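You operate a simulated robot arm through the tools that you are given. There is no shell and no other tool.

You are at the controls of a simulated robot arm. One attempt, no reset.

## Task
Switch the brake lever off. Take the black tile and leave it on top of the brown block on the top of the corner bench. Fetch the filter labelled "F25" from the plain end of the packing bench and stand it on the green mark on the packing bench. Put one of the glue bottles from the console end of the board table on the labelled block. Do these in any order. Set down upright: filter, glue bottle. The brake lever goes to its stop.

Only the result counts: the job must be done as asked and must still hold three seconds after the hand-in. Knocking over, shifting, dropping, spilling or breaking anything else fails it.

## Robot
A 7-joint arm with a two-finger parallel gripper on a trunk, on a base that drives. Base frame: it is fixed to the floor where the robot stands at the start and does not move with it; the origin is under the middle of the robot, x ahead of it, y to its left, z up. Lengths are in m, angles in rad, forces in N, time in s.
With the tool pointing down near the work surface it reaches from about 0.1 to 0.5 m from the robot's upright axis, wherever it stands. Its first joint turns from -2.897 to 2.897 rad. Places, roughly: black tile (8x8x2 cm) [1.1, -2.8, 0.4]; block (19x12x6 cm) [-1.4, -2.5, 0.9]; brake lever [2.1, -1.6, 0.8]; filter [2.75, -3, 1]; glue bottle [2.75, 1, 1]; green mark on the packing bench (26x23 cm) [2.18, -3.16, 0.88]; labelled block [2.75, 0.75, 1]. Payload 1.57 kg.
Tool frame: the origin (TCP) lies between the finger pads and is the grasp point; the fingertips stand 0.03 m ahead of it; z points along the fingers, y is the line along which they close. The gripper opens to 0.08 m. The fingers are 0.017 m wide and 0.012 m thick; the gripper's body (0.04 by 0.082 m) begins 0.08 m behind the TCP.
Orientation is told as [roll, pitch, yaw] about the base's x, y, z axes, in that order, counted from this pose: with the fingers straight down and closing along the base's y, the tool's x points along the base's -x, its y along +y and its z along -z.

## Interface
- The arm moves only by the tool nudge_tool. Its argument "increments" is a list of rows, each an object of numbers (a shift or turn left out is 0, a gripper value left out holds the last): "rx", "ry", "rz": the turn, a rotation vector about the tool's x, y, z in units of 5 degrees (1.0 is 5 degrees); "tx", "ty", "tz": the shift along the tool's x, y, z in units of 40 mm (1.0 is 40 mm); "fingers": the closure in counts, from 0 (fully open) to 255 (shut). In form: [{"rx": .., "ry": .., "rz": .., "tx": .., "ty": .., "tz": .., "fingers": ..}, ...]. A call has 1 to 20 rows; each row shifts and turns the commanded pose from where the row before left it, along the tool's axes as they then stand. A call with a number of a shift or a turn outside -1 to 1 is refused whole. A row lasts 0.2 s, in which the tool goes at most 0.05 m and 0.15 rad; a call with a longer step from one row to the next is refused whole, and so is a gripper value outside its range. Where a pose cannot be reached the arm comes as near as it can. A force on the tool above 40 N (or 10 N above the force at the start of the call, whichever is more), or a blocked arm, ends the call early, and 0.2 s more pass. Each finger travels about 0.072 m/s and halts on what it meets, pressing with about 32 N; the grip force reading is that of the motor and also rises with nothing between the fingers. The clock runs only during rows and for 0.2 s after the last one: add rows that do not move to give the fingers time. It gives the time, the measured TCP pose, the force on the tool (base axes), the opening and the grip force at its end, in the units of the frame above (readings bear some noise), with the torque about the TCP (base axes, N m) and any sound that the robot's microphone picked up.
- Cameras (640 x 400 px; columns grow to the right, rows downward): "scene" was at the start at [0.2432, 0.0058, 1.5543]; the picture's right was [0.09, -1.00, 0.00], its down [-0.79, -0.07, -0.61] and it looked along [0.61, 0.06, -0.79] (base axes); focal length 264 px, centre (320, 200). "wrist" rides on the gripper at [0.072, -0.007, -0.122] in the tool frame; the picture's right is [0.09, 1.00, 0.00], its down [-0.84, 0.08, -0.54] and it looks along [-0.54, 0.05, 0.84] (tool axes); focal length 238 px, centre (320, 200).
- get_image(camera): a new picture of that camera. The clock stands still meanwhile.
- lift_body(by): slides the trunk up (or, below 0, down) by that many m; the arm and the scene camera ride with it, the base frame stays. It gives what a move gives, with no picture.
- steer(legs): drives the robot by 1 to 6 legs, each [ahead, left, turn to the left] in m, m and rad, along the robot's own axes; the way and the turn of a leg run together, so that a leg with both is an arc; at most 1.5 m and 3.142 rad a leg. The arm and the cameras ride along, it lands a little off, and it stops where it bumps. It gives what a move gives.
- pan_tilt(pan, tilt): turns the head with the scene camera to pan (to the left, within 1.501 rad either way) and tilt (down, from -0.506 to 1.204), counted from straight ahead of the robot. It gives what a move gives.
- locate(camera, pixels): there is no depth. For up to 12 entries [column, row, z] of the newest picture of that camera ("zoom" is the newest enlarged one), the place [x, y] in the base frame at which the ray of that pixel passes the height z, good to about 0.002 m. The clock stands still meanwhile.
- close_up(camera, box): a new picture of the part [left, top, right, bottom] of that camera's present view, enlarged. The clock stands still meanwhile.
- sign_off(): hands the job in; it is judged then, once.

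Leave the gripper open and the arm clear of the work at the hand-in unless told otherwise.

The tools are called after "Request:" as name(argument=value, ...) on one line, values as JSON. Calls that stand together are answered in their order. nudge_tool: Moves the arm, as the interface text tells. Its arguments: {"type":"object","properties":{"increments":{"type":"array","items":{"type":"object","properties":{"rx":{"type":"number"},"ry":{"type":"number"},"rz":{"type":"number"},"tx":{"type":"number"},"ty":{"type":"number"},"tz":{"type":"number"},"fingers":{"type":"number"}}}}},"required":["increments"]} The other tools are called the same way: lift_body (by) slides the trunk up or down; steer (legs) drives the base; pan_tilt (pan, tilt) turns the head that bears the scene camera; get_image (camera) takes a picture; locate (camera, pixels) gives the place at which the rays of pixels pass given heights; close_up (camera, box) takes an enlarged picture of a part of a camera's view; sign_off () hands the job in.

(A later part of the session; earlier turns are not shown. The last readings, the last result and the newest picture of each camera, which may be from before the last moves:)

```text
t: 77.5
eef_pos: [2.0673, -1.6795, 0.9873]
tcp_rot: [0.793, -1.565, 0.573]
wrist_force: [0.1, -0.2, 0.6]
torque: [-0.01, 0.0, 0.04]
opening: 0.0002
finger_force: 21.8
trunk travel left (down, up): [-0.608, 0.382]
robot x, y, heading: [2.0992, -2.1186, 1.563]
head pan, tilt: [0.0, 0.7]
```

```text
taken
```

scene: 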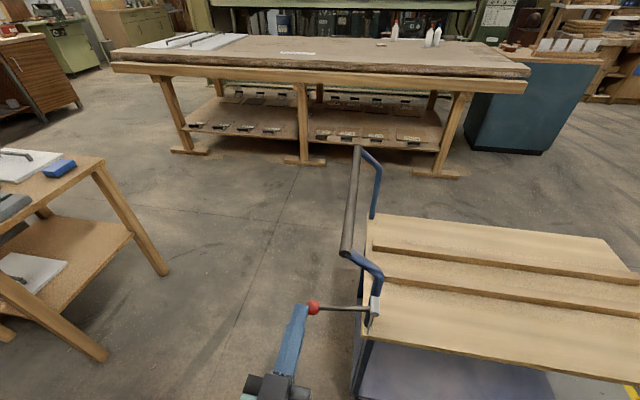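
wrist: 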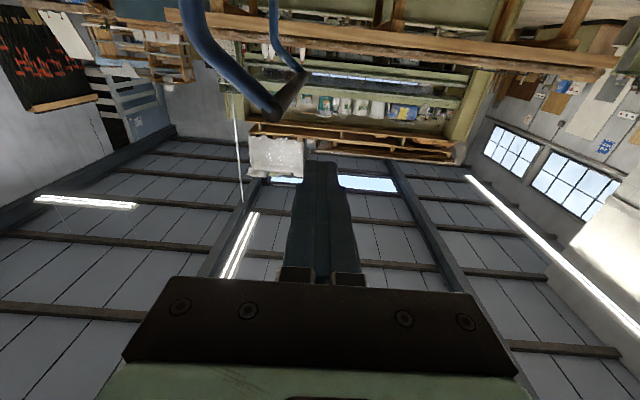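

The fingers now point along +y and are closed. I'll lower the trunk by 0.21 m so they are below the rod's height, still outside it.

Request:
lift_body(by=-0.21)

Request:
nudge_tool(increments=[{"ty": -0.9}, {"ty": -0.1, "tz": 0.55}, {}])

Request:
get_image(camera="scene")

Request:
get_image(camera="wrist")

```text
t: 79.8
eef_pos: [2.069, -1.6802, 0.7779]
tcp_rot: [0.661, -1.565, 0.701]
wrist_force: [-0.2, 0.9, 0.2]
torque: [-0.03, 0.01, -0.02]
opening: 0.0001
finger_force: 21.1
trunk travel left (down, up): [-0.398, 0.592]
robot x, y, heading: [2.1006, -2.1155, 1.563]
head pan, tilt: [0.0, 0.7]
```

```text
t: 80.6
eef_pos: [2.112, -1.6665, 0.7772]
tcp_rot: [0.637, -1.565, 0.726]
wrist_force: [-0.1, 0.4, 0.8]
torque: [0.02, 0.01, 0.02]
opening: 0.0
finger_force: 21.2
trunk travel left (down, up): [-0.398, 0.592]
robot x, y, heading: [2.0997, -2.1188, 1.565]
head pan, tilt: [0.0, 0.7]
```

```text
taken
```

scene: 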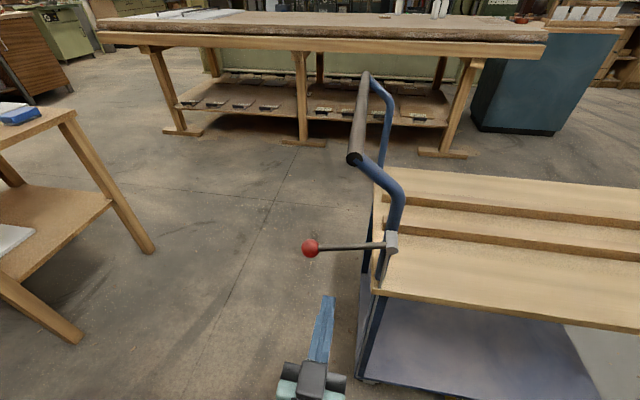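

```text
taken
```

wrist: 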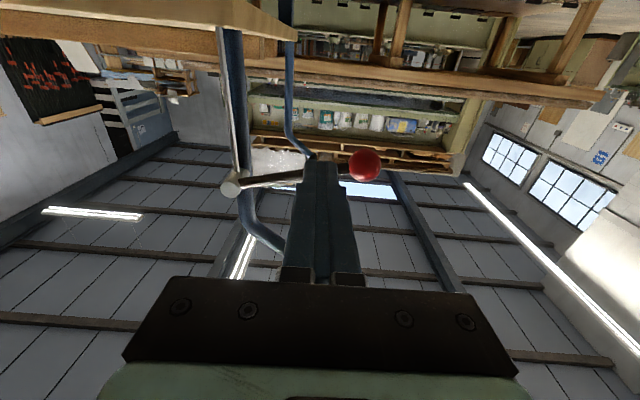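

The fingers (328,300) aim under the rod between ball and hub. I'll insert them about 9 cm so the tips pass just beyond the rod.

Request:
nudge_tool(increments=[{"tz": 0.75, "ty": 0.08}, {"tz": 0.75, "ty": 0.08}, {"tz": 0.7, "ty": 0.08}, {}])

Request:
get_image(camera="wrist")

Request:
close_up(camera="scene", box=[260, 190, 460, 315])

```text
t: 81.6
eef_pos: [2.1198, -1.5789, 0.7785]
tcp_rot: [0.608, -1.566, 0.755]
wrist_force: [0.8, 0.0, -0.1]
torque: [0.01, 0.02, -0.02]
opening: 0.0001
finger_force: 21.4
trunk travel left (down, up): [-0.398, 0.592]
robot x, y, heading: [2.0982, -2.1224, 1.567]
head pan, tilt: [0.0, 0.7]
```

```text
taken
```

wrist: 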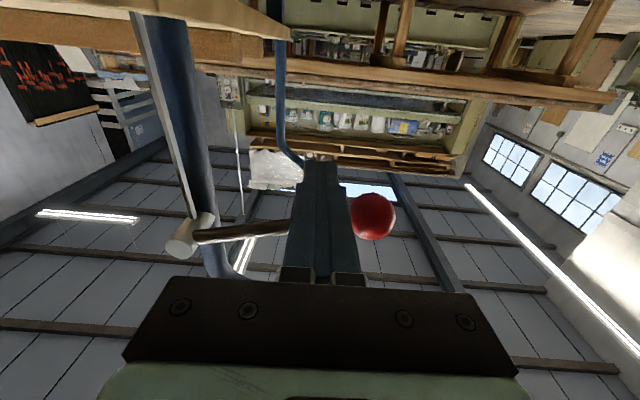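

```text
3.20 times, centred on (360, 252) of scene
```

zoom: 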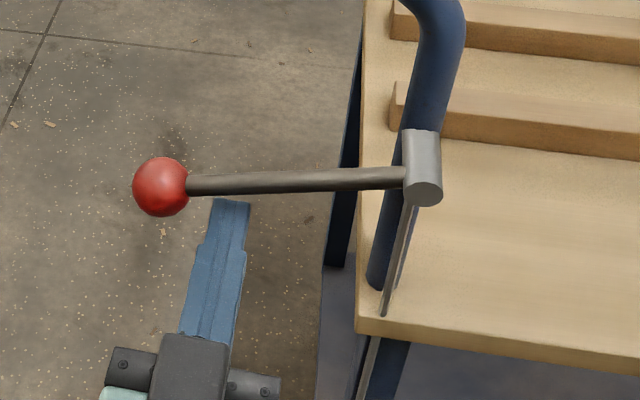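

The fingertips are under the rod, about 2 cm below it. I'll lift slowly along the arc to bring the rod to horizontal, watching the force.

Request:
nudge_tool(increments=[{"tx": -0.4, "ty": 0.04}, {"tx": -0.4, "ty": 0.04}, {"tx": -0.42, "ty": 0.04}, {}])

Request:
close_up(camera="scene", box=[260, 150, 460, 275])

```text
t: 82.6
eef_pos: [2.1163, -1.5773, 0.8272]
tcp_rot: [0.56, -1.565, 0.806]
wrist_force: [-0.5, -0.3, -1.6]
torque: [-0.02, 0.0, 0.01]
opening: 0.0
finger_force: 20.9
trunk travel left (down, up): [-0.398, 0.592]
robot x, y, heading: [2.0979, -2.1171, 1.565]
head pan, tilt: [0.0, 0.7]
```

```text
3.20 times, centred on (360, 212) of scene
```

zoom: 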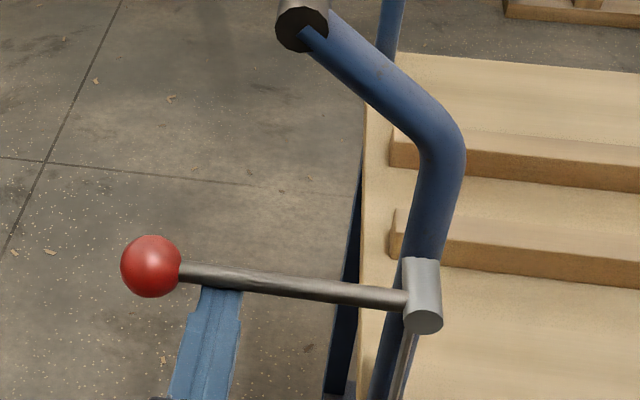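

The rod lifts easily (1.6 N), so up is the free direction. I'll continue along the arc toward 40°, then 60°.

Request:
nudge_tool(increments=[{"tx": -0.44, "ty": 0.0}, {"tx": -0.44, "ty": -0.03}, {"tx": -0.41, "ty": -0.14}, {"tx": -0.4, "ty": -0.19}, {"tx": -0.34, "ty": -0.27}, {"tx": -0.31, "ty": -0.31}, {}])

Request:
close_up(camera="scene", box=[260, 130, 460, 255])

```text
t: 83.9
eef_pos: [2.141, -1.5819, 0.9025]
tcp_rot: [0.263, -1.533, 1.115]
wrist_force: [0.4, 0.3, -0.3]
torque: [0.0, 0.0, 0.03]
opening: 0.0001
finger_force: 21.4
trunk travel left (down, up): [-0.398, 0.592]
robot x, y, heading: [2.1003, -2.1195, 1.567]
head pan, tilt: [0.0, 0.7]
stopped in row 6: the force on the tool passed its limit at 47 N (the readings are from after the stop); the commanded pose is now the measured one
```

```text
3.20 times, centred on (360, 192) of scene
```

zoom: 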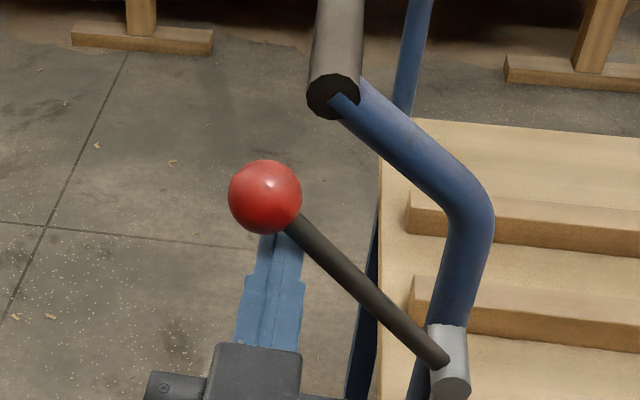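

The call stopped at 47 N with the rod about 45° up, which may be its stop. I'll drop the fingers 2 cm and see whether the lever stays there.

Request:
nudge_tool(increments=[{"tx": 0.25, "ty": 0.2}, {"tx": 0.25, "ty": 0.2}, {}])

Request:
close_up(camera="scene", box=[260, 130, 460, 255])

Request:
get_image(camera="wrist")

```text
t: 84.7
eef_pos: [2.1232, -1.5787, 0.8817]
tcp_rot: [0.246, -1.533, 1.131]
wrist_force: [-0.2, 0.9, 0.0]
torque: [0.0, -0.03, -0.01]
opening: 0.0
finger_force: 21.9
trunk travel left (down, up): [-0.398, 0.592]
robot x, y, heading: [2.0971, -2.1212, 1.566]
head pan, tilt: [0.0, 0.7]
```

```text
3.20 times, centred on (360, 192) of scene
```

zoom: 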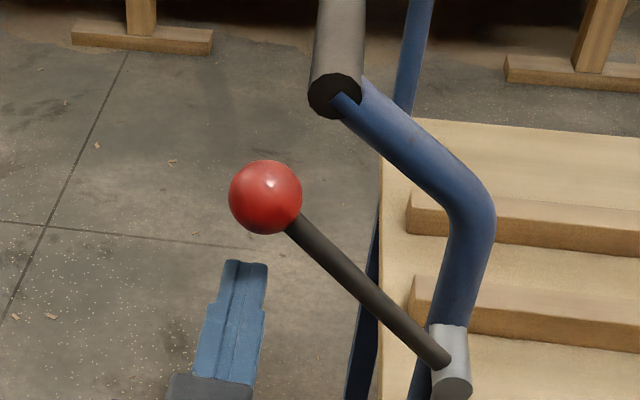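

```text
taken
```

wrist: 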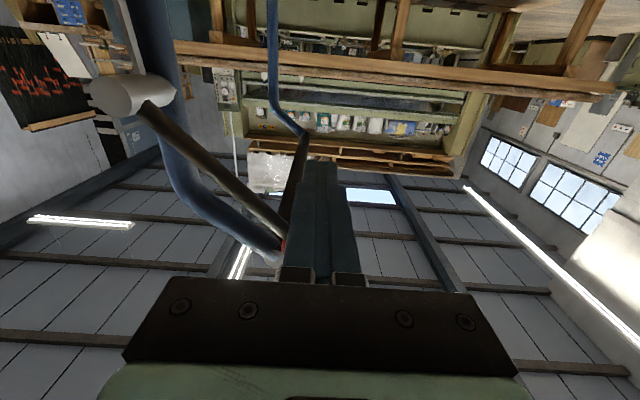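

The lever stayed raised with the fingers away. I'll press again gently to confirm it's against its stop, comparing pictures after.

Request:
nudge_tool(increments=[{"tx": -0.22, "ty": -0.19}, {"tx": -0.22, "ty": -0.19}, {"tx": -0.06, "ty": -0.06}, {"tx": -0.06, "ty": -0.06}, {"tx": -0.06, "ty": -0.06}, {"tx": -0.06, "ty": -0.06}, {}])

Request:
close_up(camera="scene", box=[260, 130, 460, 255])

```text
t: 86.3
eef_pos: [2.1505, -1.5828, 0.9053]
tcp_rot: [0.17, -1.522, 1.204]
wrist_force: [-3.2, -10.0, -22.1]
torque: [-0.21, 0.26, -0.09]
opening: 0.0
finger_force: 21.2
trunk travel left (down, up): [-0.398, 0.592]
robot x, y, heading: [2.0986, -2.1196, 1.565]
head pan, tilt: [0.0, 0.7]
```

```text
3.20 times, centred on (360, 192) of scene
```

zoom: 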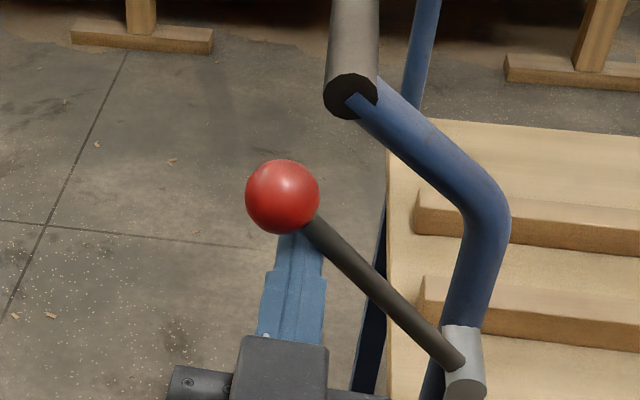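

The bar moved in the picture relative to the floor, so the trolley itself is giving under my push. I'll stop pushing, back off, and measure where it stands.

Request:
nudge_tool(increments=[{"tx": 0.25, "ty": 0.2}, {"tx": 0.25, "ty": 0.2}, {}])

Request:
get_image(camera="scene")

Request:
close_up(camera="scene", box=[260, 130, 460, 255])

```text
t: 87.1
eef_pos: [2.1336, -1.5805, 0.8913]
tcp_rot: [0.256, -1.535, 1.121]
wrist_force: [-0.4, 0.4, 0.3]
torque: [-0.03, 0.01, 0.01]
opening: 0.0
finger_force: 21.5
trunk travel left (down, up): [-0.398, 0.592]
robot x, y, heading: [2.0996, -2.1195, 1.562]
head pan, tilt: [0.0, 0.7]
```

```text
taken
```

scene: 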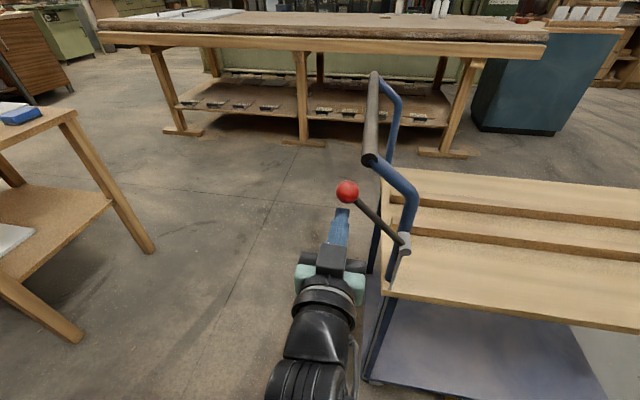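

```text
3.20 times, centred on (360, 192) of scene
```

zoom: 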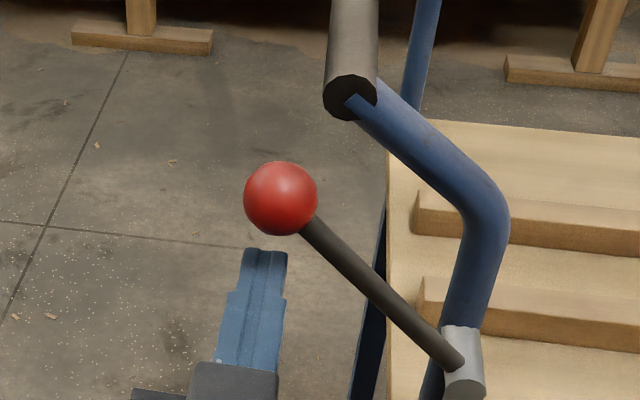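

The trolley rolled a little in +x, since it's on wheels with the brake off. I'll measure it against the earlier values: hub (2.217,−1.576), board corner (2.189,−1.587).

Request:
locate(camera="zoom", pixels=[[464, 375, 0.842], [464, 375, 0.83], [281, 199, 0.94], [281, 199, 0.92], [350, 97, 0.955]])

Request:
locate(camera="scene", pixels=[[382, 291, 0.72], [372, 382, 0.0], [383, 170, 0.72], [374, 73, 0.955], [383, 178, 0.72]])

Request:
close_up(camera="scene", box=[340, 260, 440, 400])

```text
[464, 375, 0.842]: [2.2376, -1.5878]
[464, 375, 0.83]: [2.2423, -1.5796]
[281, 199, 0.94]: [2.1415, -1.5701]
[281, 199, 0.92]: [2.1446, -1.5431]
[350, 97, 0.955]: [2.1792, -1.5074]
```

```text
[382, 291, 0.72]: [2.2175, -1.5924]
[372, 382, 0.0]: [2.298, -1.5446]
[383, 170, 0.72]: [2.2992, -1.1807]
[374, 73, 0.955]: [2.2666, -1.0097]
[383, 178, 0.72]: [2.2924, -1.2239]
```

```text
2.86 times, centred on (390, 330) of scene
```

zoom: 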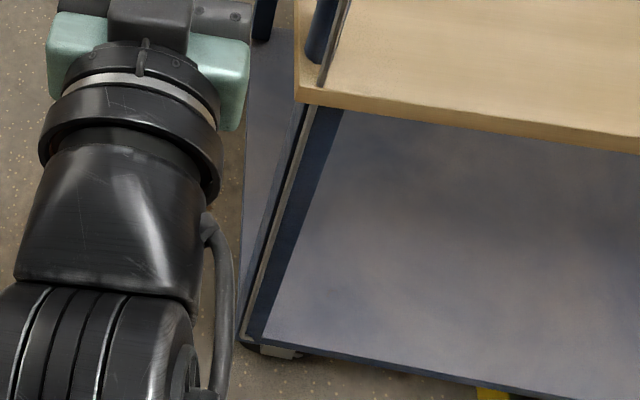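

The lever sits at the same angle relative to its hub in both pushes (about +45°), so it's at its upper stop. The trolley has rolled about 2.5 cm forward, and I'll put it back by gripping the handle bar. First I'll withdraw outward, raise the trunk and point the tool down again.

Request:
nudge_tool(increments=[{"tz": -0.9}, {"tz": -0.9}, {"tz": -0.9}, {}])

Request:
lift_body(by=0.21)

Request:
nudge_tool(increments=[{"ry": 1}, {"ry": 1}, {"ry": 1}, {"ry": 1}, {"ry": 1}, {"ry": 1}, {"ry": 1}, {"ry": 1}, {"ry": 1}, {"ry": 1}, {"ry": 1}, {"ry": 1}, {"ry": 1}, {"ry": 1}, {"ry": 1}, {"ry": 1}, {"ry": 1}, {"ry": 0.6}, {"fingers": 0}])

```text
t: 88.1
eef_pos: [2.1075, -1.6611, 0.8729]
tcp_rot: [0.261, -1.534, 1.114]
wrist_force: [0.3, 0.7, 0.5]
torque: [-0.01, 0.02, -0.02]
opening: 0.0
finger_force: 21.7
out of reach, approached as far as the arm can: row 2, 3
trunk travel left (down, up): [-0.398, 0.592]
robot x, y, heading: [2.0998, -2.1204, 1.56]
head pan, tilt: [0.0, 0.7]
```

```text
t: 90.4
eef_pos: [2.1076, -1.6599, 1.083]
tcp_rot: [0.249, -1.535, 1.125]
wrist_force: [0.1, -0.1, 0.0]
torque: [-0.02, 0.0, 0.0]
opening: 0.0003
finger_force: 21.5
trunk travel left (down, up): [-0.608, 0.382]
robot x, y, heading: [2.0987, -2.1172, 1.568]
head pan, tilt: [0.0, 0.7]
```

```text
t: 94.4
eef_pos: [2.1089, -1.6346, 1.086]
tcp_rot: [0.002, -0.794, 1.364]
wrist_force: [-0.1, 0.2, -0.8]
torque: [0.01, -0.03, -0.02]
opening: 0.0524
finger_force: 0.0
out of reach, approached as far as the arm can: row 1, 2, 3, 9, 10, 11, 12, 13, 14, 15, 16, 17, 18
trunk travel left (down, up): [-0.608, 0.382]
robot x, y, heading: [2.0973, -2.1147, 1.562]
head pan, tilt: [0.0, 0.7]
```

The arm stopped halfway because the tool is too high relative to the trunk. I'll lower the TCP by 10 cm and bring it a bit nearer.

Request:
nudge_tool(increments=[{"tz": 0.6}, {"tz": 0.6}, {"tz": 0.6}, {"tx": 0.5, "tz": 0.6}, {"tx": 0.5}, {}])

```text
t: 95.8
eef_pos: [2.1131, -1.6024, 0.98]
tcp_rot: [0.009, -0.746, 1.367]
wrist_force: [-0.4, -0.9, 0.0]
torque: [-0.02, 0.03, -0.03]
opening: 0.08
finger_force: 0.1
trunk travel left (down, up): [-0.608, 0.382]
robot x, y, heading: [2.1011, -2.1164, 1.568]
head pan, tilt: [0.0, 0.7]
```

The tips are close to the ball, so I'll pull back along the tool axis, then finish turning upright.

Request:
nudge_tool(increments=[{"tz": -0.8}, {"tx": 0.8}, {"tx": 0.8}, {}])

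Request:
nudge_tool(increments=[{"ry": 1}, {"ry": 1}, {"ry": 1}, {"ry": 1}, {"ry": 1}, {"ry": 1}, {"ry": 1}, {"ry": 1}, {"ry": 0.5}, {}])

```text
t: 96.8
eef_pos: [2.0979, -1.6706, 0.9616]
tcp_rot: [0.009, -0.748, 1.366]
wrist_force: [-0.3, -1.0, 0.0]
torque: [0.02, -0.02, -0.02]
opening: 0.0799
finger_force: 0.1
trunk travel left (down, up): [-0.608, 0.382]
robot x, y, heading: [2.0983, -2.1169, 1.566]
head pan, tilt: [0.0, 0.7]
```

```text
t: 99.0
eef_pos: [2.1042, -1.6624, 0.9702]
tcp_rot: [-0.004, -0.499, 1.371]
wrist_force: [-0.5, 0.4, -0.5]
torque: [-0.01, 0.01, 0.02]
opening: 0.0799
finger_force: 0.2
out of reach, approached as far as the arm can: row 4, 5, 6, 7, 8, 9
trunk travel left (down, up): [-0.608, 0.382]
robot x, y, heading: [2.0995, -2.1163, 1.57]
head pan, tilt: [0.0, 0.7]
```

Too far out at this height. I'll bring the tool 10 cm nearer and slightly lower, then finish the turn.

Request:
nudge_tool(increments=[{"tx": 0.9, "tz": -0.3}, {"tx": 0.9, "tz": -0.3}, {"tx": 0.9, "tz": -0.3}, {"ry": 1}, {"ry": 1}, {"ry": 1}, {"ry": 1}, {"ry": 1}, {"ry": 0.7}, {}])

```text
t: 101.2
eef_pos: [2.0719, -1.7579, 0.9375]
tcp_rot: [0.004, 0.057, 1.375]
wrist_force: [-0.3, 0.1, 0.2]
torque: [0.01, -0.02, 0.02]
opening: 0.0801
finger_force: 0.1
out of reach, approached as far as the arm can: row 3
trunk travel left (down, up): [-0.608, 0.382]
robot x, y, heading: [2.1007, -2.1172, 1.566]
head pan, tilt: [0.0, 0.7]
```

Upright again. I'll level the remaining tilt, align yaw with the robot and raise the trunk to its starting height for driving.

Request:
nudge_tool(increments=[{"ry": -0.65}, {"rz": -0.75}, {"rz": -0.75}, {"rz": -0.7}, {}])

Request:
lift_body(by=0.187)

Request:
steer(legs=[[0, 0.47, 0], [0.35, 0, 0], [0, 0, -1.556]])

Request:
pan_tilt(pan=0.201, tilt=0.901)

Request:
get_image(camera="scene")

```text
t: 102.4
eef_pos: [2.0716, -1.7576, 0.939]
tcp_rot: [0.006, -0.001, 1.565]
wrist_force: [-0.9, -0.5, 1.4]
torque: [0.01, -0.02, -0.01]
opening: 0.0799
finger_force: 0.1
trunk travel left (down, up): [-0.608, 0.382]
robot x, y, heading: [2.0961, -2.1141, 1.568]
head pan, tilt: [0.0, 0.7]
```

```text
t: 104.4
eef_pos: [2.072, -1.7569, 1.1261]
tcp_rot: [0.005, -0.003, 1.564]
wrist_force: [0.0, -0.4, -0.8]
torque: [0.02, 0.0, 0.0]
opening: 0.0802
finger_force: 0.0
trunk travel left (down, up): [-0.795, 0.195]
robot x, y, heading: [2.1015, -2.1163, 1.561]
head pan, tilt: [0.0, 0.7]
```

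```text
t: 112.9
eef_pos: [1.9907, -1.731, 1.1262]
tcp_rot: [0.005, -0.003, 0.017]
wrist_force: [0.4, -0.4, -0.7]
torque: [0.01, -0.01, 0.01]
opening: 0.0801
finger_force: 0.1
trunk travel left (down, up): [-0.795, 0.195]
robot x, y, heading: [1.6285, -1.7652, 0.015]
head pan, tilt: [0.0, 0.7]
```

```text
t: 113.6
eef_pos: [1.9901, -1.7313, 1.1246]
tcp_rot: [0.004, -0.002, 0.016]
wrist_force: [-0.4, 1.0, 0.4]
torque: [0.0, 0.03, 0.05]
opening: 0.08
finger_force: 0.0
trunk travel left (down, up): [-0.795, 0.195]
robot x, y, heading: [1.6305, -1.7663, 0.017]
head pan, tilt: [0.201, 0.901]
```

```text
taken
```

scene: 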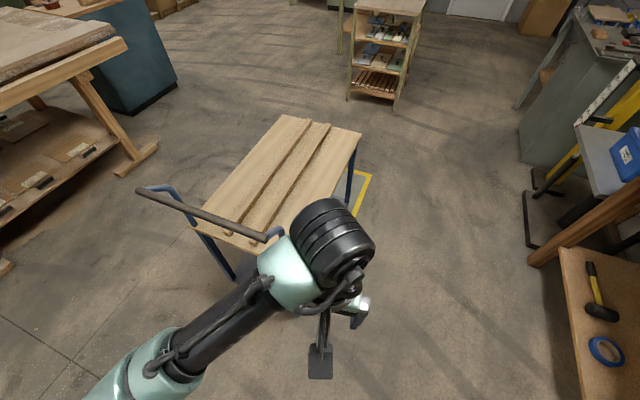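

The arm blocks the view. To measure the trolley precisely I'll bring the wrist camera to the same pose as at t=44 (TCP 2.085, −1.559, 0.987, yaw −0.18) and compare pictures directly.

Request:
nudge_tool(increments=[{"tz": 0.85}, {"tz": 0.85}, {"tz": 0.85}, {"tz": 0.85}, {"tx": -0.49, "ty": 0.85}, {"tx": -0.49, "ty": 0.85}, {"tx": -0.49, "ty": 0.85}, {"tx": -0.49, "ty": 0.85}, {"tx": -0.49, "ty": 0.85}, {"rz": 0.745}, {"rz": 0.745}, {"rz": 0.745}, {}])

Request:
get_image(camera="wrist")

```text
t: 116.4
eef_pos: [2.0872, -1.5591, 0.992]
tcp_rot: [0.008, 0.0, -0.182]
wrist_force: [-0.4, -0.9, -0.1]
torque: [-0.02, -0.02, 0.0]
opening: 0.0802
finger_force: 0.3
trunk travel left (down, up): [-0.795, 0.195]
robot x, y, heading: [1.6307, -1.7678, 0.015]
head pan, tilt: [0.201, 0.901]
```

```text
taken
```

wrist: 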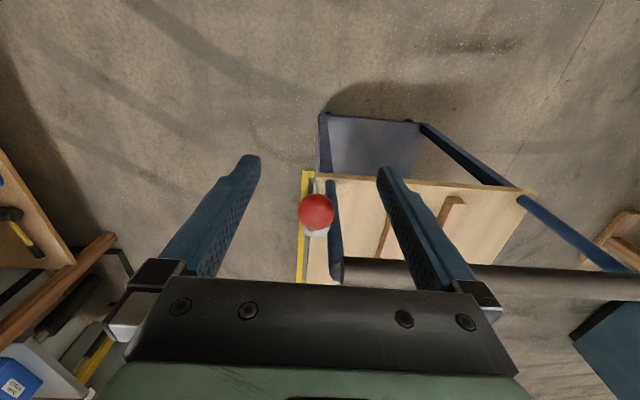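

The yellow floor mark is unchanged, but the trolley board has shifted a little (corner from about (326,166) to (316,175)). I'll compute both old and new positions from this same camera pose.

Request:
close_up(camera="wrist", box=[290, 90, 450, 190])

Request:
locate(camera="wrist", pixels=[[326, 166, 0.72], [316, 174, 0.72], [545, 186, 0.72], [536, 192, 0.72], [333, 112, 0.25], [322, 112, 0.25], [425, 120, 0.25], [413, 121, 0.25], [635, 263, 0.97], [635, 272, 0.97], [318, 220, 0.842]])

```text
4.00 times, centred on (370, 140) of wrist
```

zoom: 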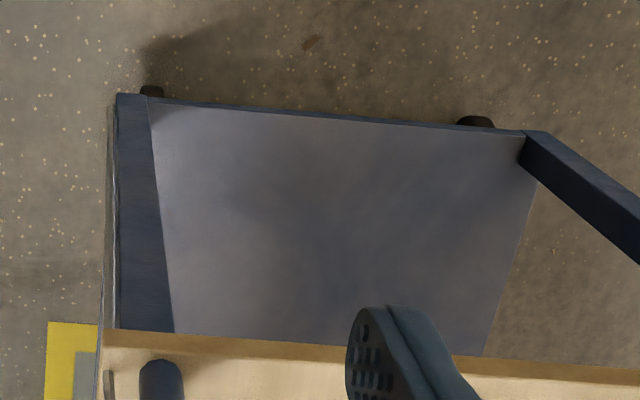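

```text
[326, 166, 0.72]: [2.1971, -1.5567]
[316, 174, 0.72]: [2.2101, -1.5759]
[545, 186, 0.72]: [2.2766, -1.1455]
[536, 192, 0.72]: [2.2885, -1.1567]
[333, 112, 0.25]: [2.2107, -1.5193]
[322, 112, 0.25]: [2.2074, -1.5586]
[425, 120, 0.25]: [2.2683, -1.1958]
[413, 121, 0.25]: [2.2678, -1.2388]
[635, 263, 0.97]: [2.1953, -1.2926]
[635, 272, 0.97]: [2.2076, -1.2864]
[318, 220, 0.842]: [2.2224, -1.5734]
```

My eyeballed pixels are too rough. I have a good enlarged wrist picture from t=42 (TCP 1.954, −1.664, 0.989, yaw 0.01), so I'll return to that exact pose and take the same enlargement.

Request:
nudge_tool(increments=[{"rz": -0.73, "rx": 0.09}, {"rz": -0.73}, {"rz": -0.73}, {"tx": 0.84, "ty": -0.65}, {"tx": 0.84, "ty": -0.65}, {"tx": 0.84, "ty": -0.65, "tz": 0.08}, {"tx": 0.84, "ty": -0.65}, {}])

Request:
close_up(camera="wrist", box=[320, 180, 416, 300])

```text
t: 118.2
eef_pos: [1.9537, -1.6634, 0.9875]
tcp_rot: [-0.002, 0.0, 0.012]
wrist_force: [-0.4, -0.2, -0.4]
torque: [0.02, -0.03, 0.0]
opening: 0.0802
finger_force: 0.1
trunk travel left (down, up): [-0.795, 0.195]
robot x, y, heading: [1.6347, -1.7683, 0.016]
head pan, tilt: [0.201, 0.901]
```

```text
3.33 times, centred on (368, 240) of wrist
```

zoom: 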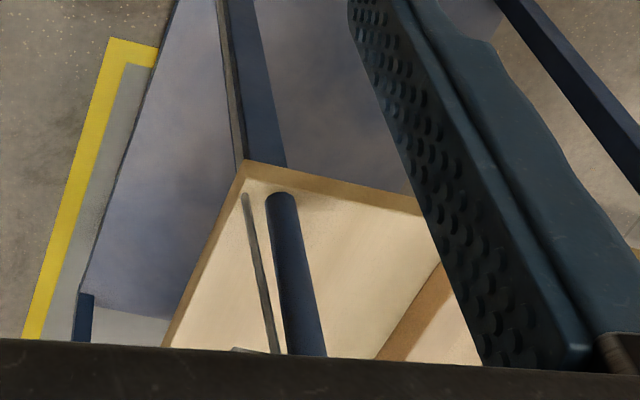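

The yellow mark aligns exactly with the old picture. The board's corner went from about (252,138) to (243,163) in this enlargement. I'll convert both.

Request:
locate(camera="zoom", pixels=[[252, 137, 0.72], [243, 162, 0.72], [290, 170, 0.72], [280, 195, 0.72], [85, 288, 0.25], [79, 292, 0.25], [255, 137, 0.7], [245, 160, 0.7], [230, 0, 0.3], [216, 0, 0.3]])

```text
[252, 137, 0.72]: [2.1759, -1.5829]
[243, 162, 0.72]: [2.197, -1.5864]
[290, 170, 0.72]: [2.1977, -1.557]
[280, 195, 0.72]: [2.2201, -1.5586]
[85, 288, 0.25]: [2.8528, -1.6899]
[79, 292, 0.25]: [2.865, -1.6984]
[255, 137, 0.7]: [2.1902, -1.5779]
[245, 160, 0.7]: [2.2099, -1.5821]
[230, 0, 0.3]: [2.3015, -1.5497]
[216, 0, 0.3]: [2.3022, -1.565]
```

The trolley is displaced about 2.1 cm along its own forward direction. I'll raise the tool, drive to face the middle of the handle bar and turn the tool so the fingers close across the bar.

Request:
nudge_tool(increments=[{"tz": -0.85}, {"tz": -0.85}, {"tx": 0.5}, {}])

Request:
steer(legs=[[0.0, 0.45, 0], [0.14, 0, 0]])

Request:
nudge_tool(increments=[{"rz": -1}, {"rz": -1}, {"rz": -1}, {"rz": -1}, {"rz": -1}, {"rz": -1}, {"rz": -1}, {"rz": -1}, {"rz": -1}, {"rz": -1}, {"rz": -1}, {"rz": -1}, {"rz": -1}, {"rz": -1}, {"rz": -1}, {"rz": -0.8}, {}])

Request:
get_image(camera="wrist")

Request:
get_image(camera="scene")

```text
t: 119.2
eef_pos: [1.9342, -1.6664, 1.055]
tcp_rot: [0.0, -0.001, 0.01]
wrist_force: [-0.1, 0.2, 0.0]
torque: [0.06, -0.01, -0.04]
opening: 0.08
finger_force: 0.0
out of reach, approached as far as the arm can: row 1
trunk travel left (down, up): [-0.795, 0.195]
robot x, y, heading: [1.6318, -1.7672, 0.015]
head pan, tilt: [0.201, 0.901]
```

```text
t: 122.8
eef_pos: [2.0684, -1.2118, 1.0555]
tcp_rot: [-0.002, 0.001, 0.009]
wrist_force: [0.1, -0.2, -0.5]
torque: [0.02, 0.01, 0.01]
opening: 0.0799
finger_force: 0.0
trunk travel left (down, up): [-0.795, 0.195]
robot x, y, heading: [1.7673, -1.3133, 0.012]
head pan, tilt: [0.201, 0.901]
```

```text
t: 126.4
eef_pos: [2.0671, -1.2121, 1.0562]
tcp_rot: [-0.001, 0.002, 1.388]
wrist_force: [-0.8, -0.2, -0.1]
torque: [-0.02, 0.01, -0.02]
opening: 0.08
finger_force: 0.1
trunk travel left (down, up): [-0.795, 0.195]
robot x, y, heading: [1.7663, -1.3103, 0.016]
head pan, tilt: [0.201, 0.901]
```

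```text
taken
```

wrist: 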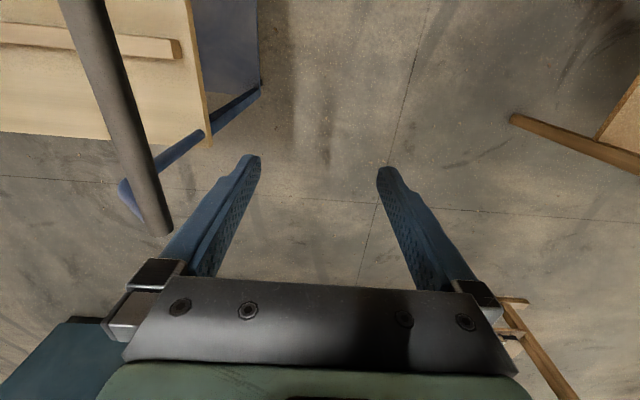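

```text
taken
```

scene: 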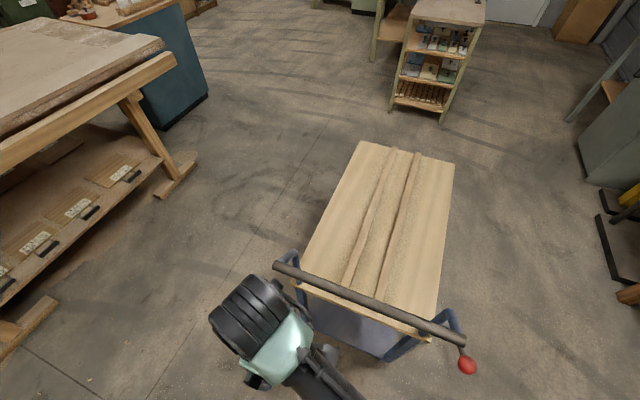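

The bar's ends show in the scene view at (277,265) and (464,338), and its left end in the wrist view at (157,230). I'll locate these.

Request:
locate(camera="scene", pixels=[[277, 266, 0.94], [277, 266, 0.97], [463, 337, 0.94], [463, 337, 0.97], [370, 302, 0.94], [370, 302, 0.97]])

Request:
locate(camera="wrist", pixels=[[157, 228, 0.94], [157, 228, 0.97], [88, 20, 0.94], [88, 20, 0.97], [118, 110, 0.94], [118, 110, 0.97]])

```text
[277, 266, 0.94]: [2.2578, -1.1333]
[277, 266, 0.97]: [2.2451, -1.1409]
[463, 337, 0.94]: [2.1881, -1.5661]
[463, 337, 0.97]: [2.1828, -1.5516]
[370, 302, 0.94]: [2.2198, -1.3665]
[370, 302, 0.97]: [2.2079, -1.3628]
```

```text
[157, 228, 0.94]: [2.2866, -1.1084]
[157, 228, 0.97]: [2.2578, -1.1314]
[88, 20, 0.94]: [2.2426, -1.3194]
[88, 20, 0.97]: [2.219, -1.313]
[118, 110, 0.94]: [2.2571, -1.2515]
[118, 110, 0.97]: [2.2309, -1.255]
```

Both views agree on a bar mid at about (2.214, −1.346, 0.967). I'll move over it and check before lowering.

Request:
nudge_tool(increments=[{"tx": 0.525, "ty": -0.845}, {"tx": 0.525, "ty": -0.845}, {"tx": 0.525, "ty": -0.845}, {"tx": 0.525, "ty": -0.845}, {"tx": 0.525, "ty": -0.845}, {"rz": -0.35}, {}])

Request:
get_image(camera="wrist")

```text
t: 128.0
eef_pos: [2.2152, -1.3475, 1.0555]
tcp_rot: [0.0, 0.003, 1.419]
wrist_force: [-0.4, 1.1, -0.4]
torque: [-0.02, -0.01, -0.01]
opening: 0.0801
finger_force: 0.1
trunk travel left (down, up): [-0.795, 0.195]
robot x, y, heading: [1.7661, -1.3096, 0.014]
head pan, tilt: [0.201, 0.901]
```

```text
taken
```

wrist: 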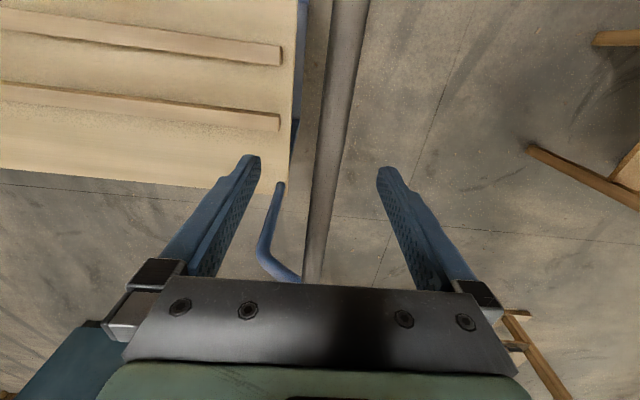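

The bar is centred between the fingers. I'll lower 8.8 cm with the arm.

Request:
nudge_tool(increments=[{"tz": 0.55}, {"tz": 0.55}, {"tz": 0.55}, {"tz": 0.5}, {}])

Request:
get_image(camera="wrist")

```text
t: 129.2
eef_pos: [2.216, -1.3466, 0.9687]
tcp_rot: [0.0, 0.001, 1.418]
wrist_force: [-0.4, 0.1, 0.0]
torque: [-0.01, 0.0, 0.0]
opening: 0.0799
finger_force: 0.0
trunk travel left (down, up): [-0.795, 0.195]
robot x, y, heading: [1.7656, -1.3144, 0.012]
head pan, tilt: [0.201, 0.901]
```

```text
taken
```

wrist: 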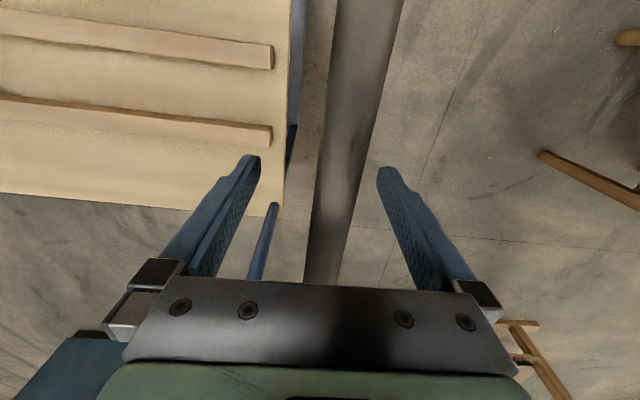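

The bar sits about 1 cm to the right of the finger centre. I'll shift by that and close on it.

Request:
nudge_tool(increments=[{"ty": 0.25}, {}, {"fingers": 100}, {"fingers": 150}, {"fingers": 200}, {"fingers": 255}, {"fingers": 255}])

Request:
get_image(camera="wrist")

```text
t: 130.8
eef_pos: [2.2056, -1.3453, 0.9688]
tcp_rot: [-0.001, 0.002, 1.416]
wrist_force: [5.7, 0.3, 0.7]
torque: [0.07, -0.06, -0.64]
opening: 0.0238
finger_force: 36.3
trunk travel left (down, up): [-0.795, 0.195]
robot x, y, heading: [1.7656, -1.3128, 0.016]
head pan, tilt: [0.201, 0.901]
```

```text
taken
```

wrist: 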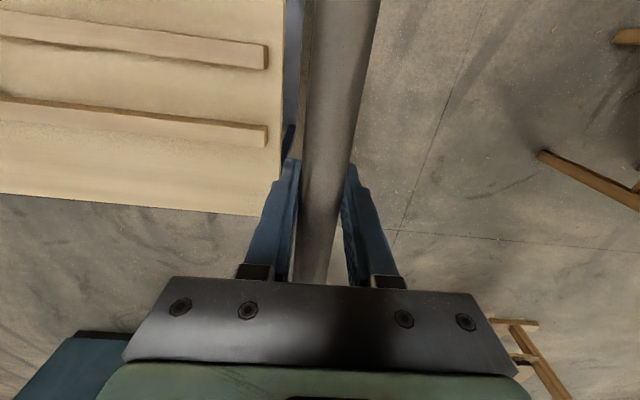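

The bar is gripped at TCP x=2.2056. I'll pull it back slowly, aiming for about 2.1 cm of actual movement.

Request:
nudge_tool(increments=[{"ty": 0.1}, {"ty": 0.1}, {}])

```text
t: 131.6
eef_pos: [2.1971, -1.3437, 0.9689]
tcp_rot: [0.002, 0.003, 1.419]
wrist_force: [1.6, 1.2, -1.1]
torque: [0.38, -0.07, -0.64]
opening: 0.024
finger_force: 35.9
trunk travel left (down, up): [-0.795, 0.195]
robot x, y, heading: [1.7657, -1.3149, 0.015]
head pan, tilt: [0.201, 0.901]
```

The trolley rolls freely at 1.6 N, so the brake really is off. I'll finish the remaining 12 mm.

Request:
nudge_tool(increments=[{"ty": 0.1}, {"ty": 0.1}, {"ty": 0.1}, {}, {}])

```text
t: 132.8
eef_pos: [2.1867, -1.3423, 0.968]
tcp_rot: [-0.004, 0.002, 1.417]
wrist_force: [14.3, 0.8, 2.1]
torque: [-0.22, 0.15, -0.62]
opening: 0.0237
finger_force: 35.9
trunk travel left (down, up): [-0.795, 0.195]
robot x, y, heading: [1.766, -1.311, 0.012]
head pan, tilt: [0.201, 0.901]
```

Moved 1.9 cm, with 14 N now. I'll wait a moment to see whether that force settles, and look.

Request:
nudge_tool(increments=[{}, {}, {}])

Request:
get_image(camera="scene")

Request:
get_image(camera="wrist")

```text
t: 133.6
eef_pos: [2.1868, -1.3417, 0.9697]
tcp_rot: [-0.003, 0.002, 1.417]
wrist_force: [18.8, 0.9, 6.8]
torque: [-0.14, 0.2, -0.66]
opening: 0.0239
finger_force: 36.2
trunk travel left (down, up): [-0.795, 0.195]
robot x, y, heading: [1.7682, -1.3127, 0.015]
head pan, tilt: [0.201, 0.901]
```

```text
taken
```

scene: 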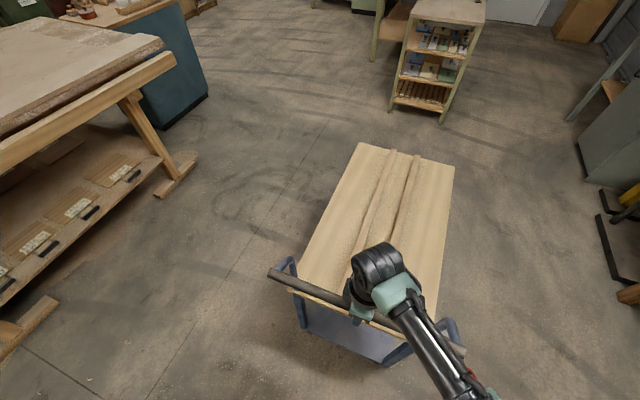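

```text
taken
```

wrist: 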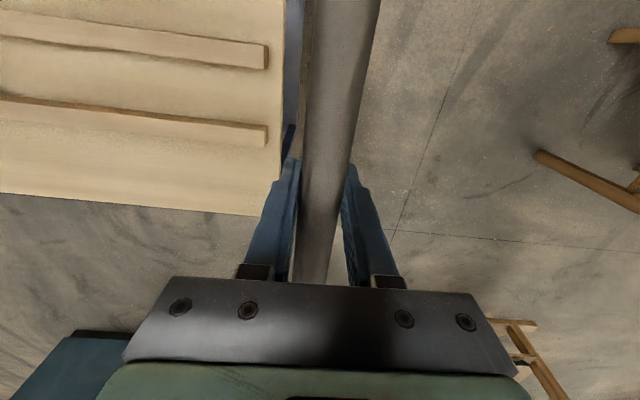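

Now I'll release and raise the tool, then re-measure from the reference pose.

Request:
nudge_tool(increments=[{"fingers": 200}, {"fingers": 120}, {"fingers": 0}, {"fingers": 0}, {"fingers": 0}, {}])

Request:
get_image(camera="wrist")

Request:
nudge_tool(increments=[{"tz": -0.7}, {"tz": -0.7}, {"tz": -0.7}, {"ty": 1}, {"ty": 1}, {"ty": 1}, {"ty": 0.8}, {}])

Request:
get_image(camera="scene")

```text
t: 135.0
eef_pos: [2.1855, -1.3419, 0.9697]
tcp_rot: [-0.003, 0.001, 1.419]
wrist_force: [-0.5, 0.5, 0.0]
torque: [-0.03, -0.02, 0.04]
opening: 0.0801
finger_force: 0.1
trunk travel left (down, up): [-0.795, 0.195]
robot x, y, heading: [1.7642, -1.3168, 0.013]
head pan, tilt: [0.201, 0.901]
```

```text
taken
```

wrist: 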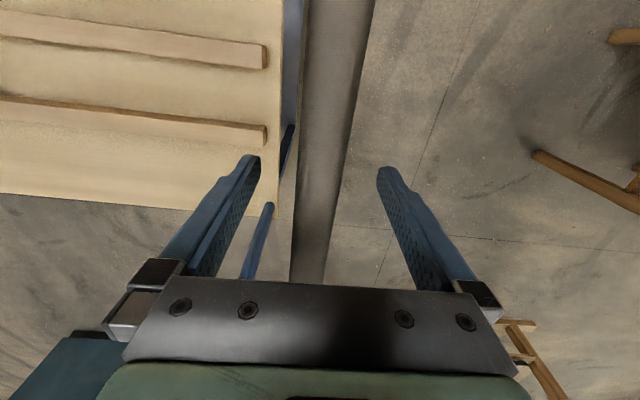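

```text
t: 136.8
eef_pos: [2.0347, -1.3182, 1.0551]
tcp_rot: [-0.001, 0.002, 1.42]
wrist_force: [0.2, 0.3, 0.0]
torque: [0.0, 0.02, -0.01]
opening: 0.0799
finger_force: 0.1
trunk travel left (down, up): [-0.795, 0.195]
robot x, y, heading: [1.7685, -1.3157, 0.013]
head pan, tilt: [0.201, 0.901]
```

```text
taken
```

scene: 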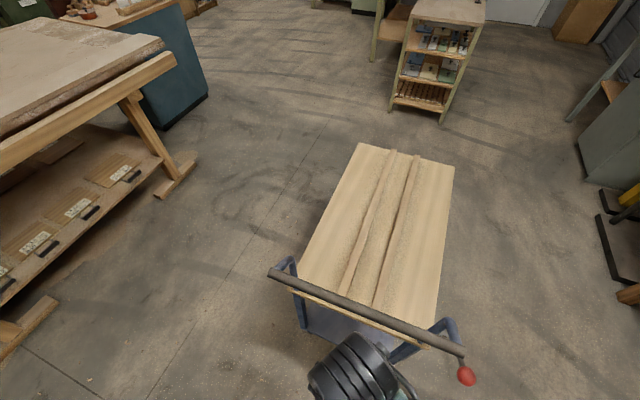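

The trolley relaxed only slightly. I'll turn the tool back, return to the reference pose and compare.

Request:
nudge_tool(increments=[{"rz": 1}, {"rz": 1}, {"rz": 1}, {"rz": 1}, {"rz": 1}, {"rz": 1}, {"rz": 1}, {"rz": 1}, {"rz": 1}, {"rz": 1}, {"rz": 1}, {"rz": 1}, {"rz": 1}, {"rz": 1}, {"rz": 1}, {"rz": 1}, {"rz": 0.12}, {}])

Request:
steer(legs=[[-0.14, 0, 0], [0, -0.45, 0]])

```text
t: 140.6
eef_pos: [2.0347, -1.3178, 1.053]
tcp_rot: [-0.001, -0.001, 0.012]
wrist_force: [0.3, 0.8, 0.6]
torque: [0.01, 0.0, 0.0]
opening: 0.0798
finger_force: 0.1
trunk travel left (down, up): [-0.795, 0.195]
robot x, y, heading: [1.7648, -1.3134, 0.014]
head pan, tilt: [0.201, 0.901]
```

```text
t: 144.3
eef_pos: [1.9027, -1.7686, 1.0526]
tcp_rot: [-0.004, -0.001, 0.014]
wrist_force: [1.0, -0.1, 0.0]
torque: [-0.01, -0.03, -0.01]
opening: 0.0799
finger_force: 0.0
trunk travel left (down, up): [-0.795, 0.195]
robot x, y, heading: [1.6315, -1.764, 0.019]
head pan, tilt: [0.201, 0.901]
```

Request:
nudge_tool(increments=[{"tx": -0.33, "ty": 0.65, "tz": 0.41}, {"tx": -0.33, "ty": 0.65, "tz": 0.41}, {"tx": -0.33, "ty": 0.65, "tz": 0.41}, {"tx": -0.33, "ty": 0.65, "tz": 0.41}, {}])

Request:
close_up(camera="wrist", box=[320, 180, 416, 300])

```text
t: 145.5
eef_pos: [1.9536, -1.6619, 0.9873]
tcp_rot: [-0.001, -0.001, 0.014]
wrist_force: [0.4, -0.4, -1.0]
torque: [0.0, -0.01, 0.0]
opening: 0.0802
finger_force: 0.0
trunk travel left (down, up): [-0.795, 0.195]
robot x, y, heading: [1.6327, -1.7621, 0.018]
head pan, tilt: [0.201, 0.901]
```

```text
3.33 times, centred on (368, 240) of wrist
```

zoom: 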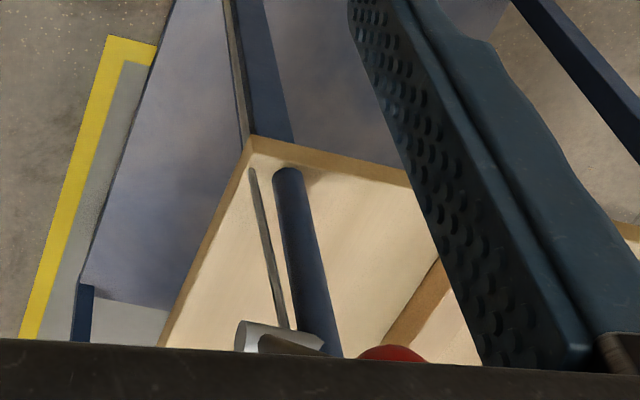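

The enlargement now matches the original: board corner (250,137) versus (252,137), hub identical. So the trolley is back within about 2 mm. I'll check the lever's angle once more from this view.

Request:
get_image(camera="wrist")

Request:
get_image(camera="scene")

```text
taken
```

wrist: 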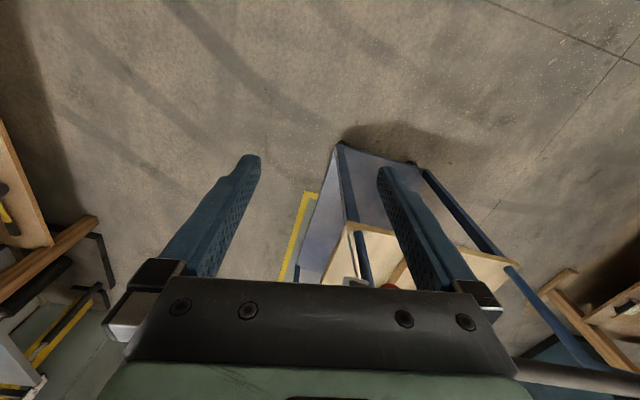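

```text
taken
```

scene: 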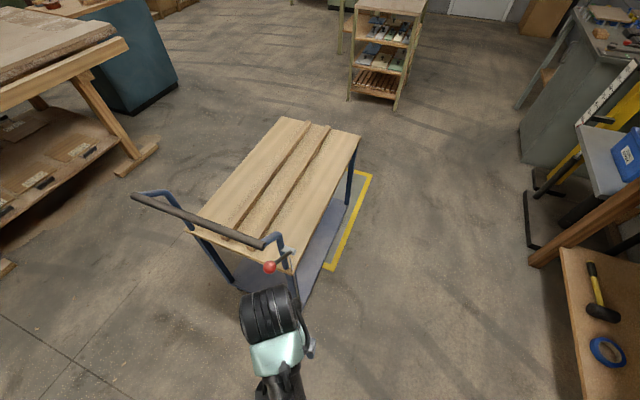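

The lever is done. Next is the filter. I'll look at the packing bench, with the two small items at its far-left end.

Request:
pan_tilt(pan=-0.85, tilt=0.45)

Request:
get_image(camera="scene")

```text
t: 146.8
eef_pos: [1.9549, -1.6621, 0.9865]
tcp_rot: [-0.002, -0.002, 0.014]
wrist_force: [-0.3, -0.2, -0.4]
torque: [0.01, 0.02, 0.01]
opening: 0.0798
finger_force: 0.0
trunk travel left (down, up): [-0.795, 0.195]
robot x, y, heading: [1.6344, -1.7649, 0.017]
head pan, tilt: [-0.85, 0.45]
```

```text
taken
```

scene: 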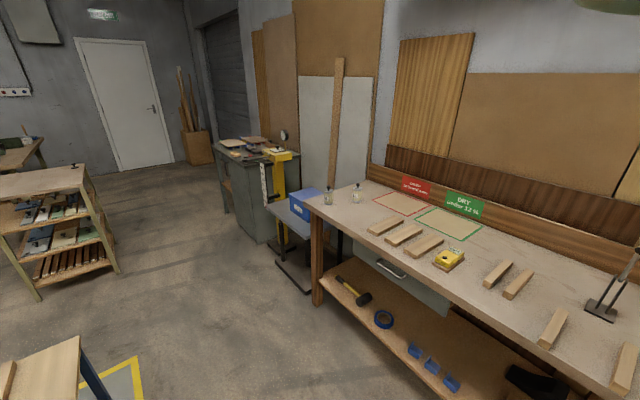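

Request:
close_up(camera="scene", box=[312, 175, 376, 215])

Request:
close_up(camera="scene", box=[350, 170, 510, 270])

Request:
locate(camera="scene", pixels=[[328, 204, 0.88], [355, 202, 0.88], [307, 204, 0.88], [450, 222, 0.88], [417, 221, 0.88], [463, 239, 0.88], [435, 207, 0.88], [481, 224, 0.88], [449, 268, 0.88], [620, 395, 0.88]])

```text
10.00 times, centred on (344, 195) of scene
```

zoom: 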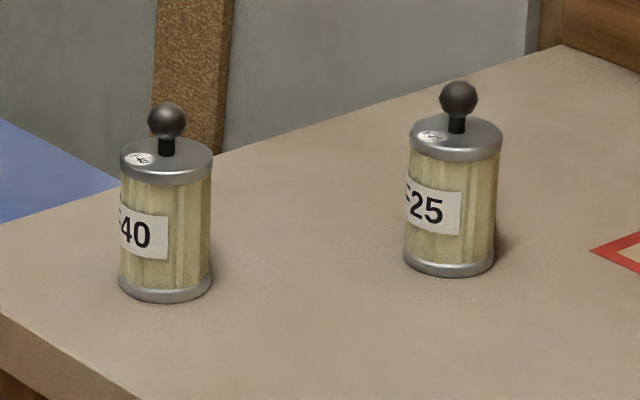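

```text
4.00 times, centred on (430, 220) of scene
```

zoom: 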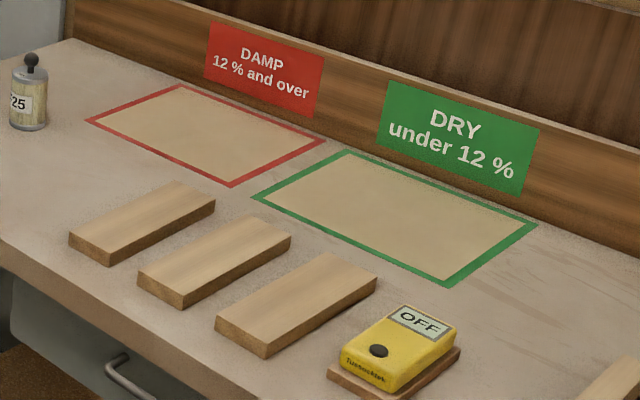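

```text
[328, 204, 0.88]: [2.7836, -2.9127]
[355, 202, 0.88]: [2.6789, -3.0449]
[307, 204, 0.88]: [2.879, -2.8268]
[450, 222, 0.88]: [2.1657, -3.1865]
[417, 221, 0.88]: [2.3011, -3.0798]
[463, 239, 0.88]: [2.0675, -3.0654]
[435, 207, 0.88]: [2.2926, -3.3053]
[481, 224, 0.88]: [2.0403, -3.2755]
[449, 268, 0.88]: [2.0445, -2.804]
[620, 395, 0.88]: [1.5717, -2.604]
```

F25 is the right-hand one, at about (2.68, −3.05). F40 is at (2.78, −2.91). The green-outlined mark is at about (2.17, −3.18). I need the bench's front edge, so I'll locate points along it.

Request:
locate(camera="scene", pixels=[[350, 227, 0.88], [400, 261, 0.88], [450, 296, 0.88], [500, 330, 0.88], [307, 201, 0.88], [316, 290, 0.3], [400, 345, 0.3], [315, 302, 0.0]])

Request:
close_up(camera="scene", box=[290, 180, 610, 380])

Request:
pan_tilt(pan=-1.3, tilt=1.2)

Request:
get_image(camera="scene")

```text
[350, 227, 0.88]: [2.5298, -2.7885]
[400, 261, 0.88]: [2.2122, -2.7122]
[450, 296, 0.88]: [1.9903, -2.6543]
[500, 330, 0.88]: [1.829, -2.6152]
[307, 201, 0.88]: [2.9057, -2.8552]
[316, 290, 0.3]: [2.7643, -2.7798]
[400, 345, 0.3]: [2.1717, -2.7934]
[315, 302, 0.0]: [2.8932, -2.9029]
```

```text
2.00 times, centred on (450, 280) of scene
```

zoom: 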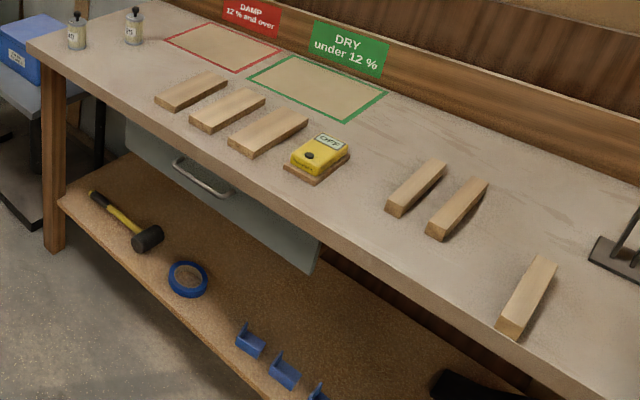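

```text
t: 147.9
eef_pos: [1.9547, -1.6624, 0.9868]
tcp_rot: [-0.002, -0.002, 0.015]
wrist_force: [-0.6, -0.4, 0.6]
torque: [-0.02, -0.01, -0.02]
opening: 0.0797
finger_force: 0.0
trunk travel left (down, up): [-0.795, 0.195]
robot x, y, heading: [1.6369, -1.763, 0.02]
head pan, tilt: [-1.3, 1.201]
```

```text
taken
```

scene: 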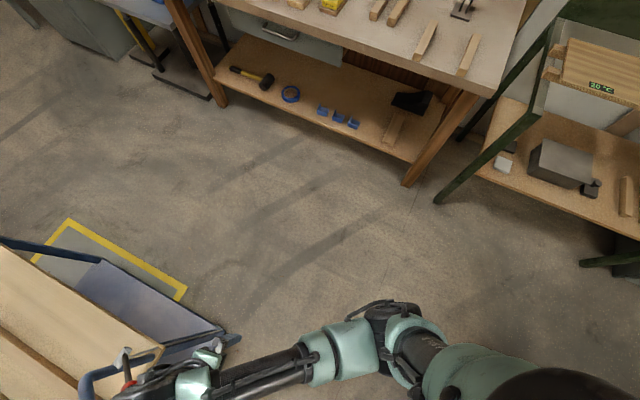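

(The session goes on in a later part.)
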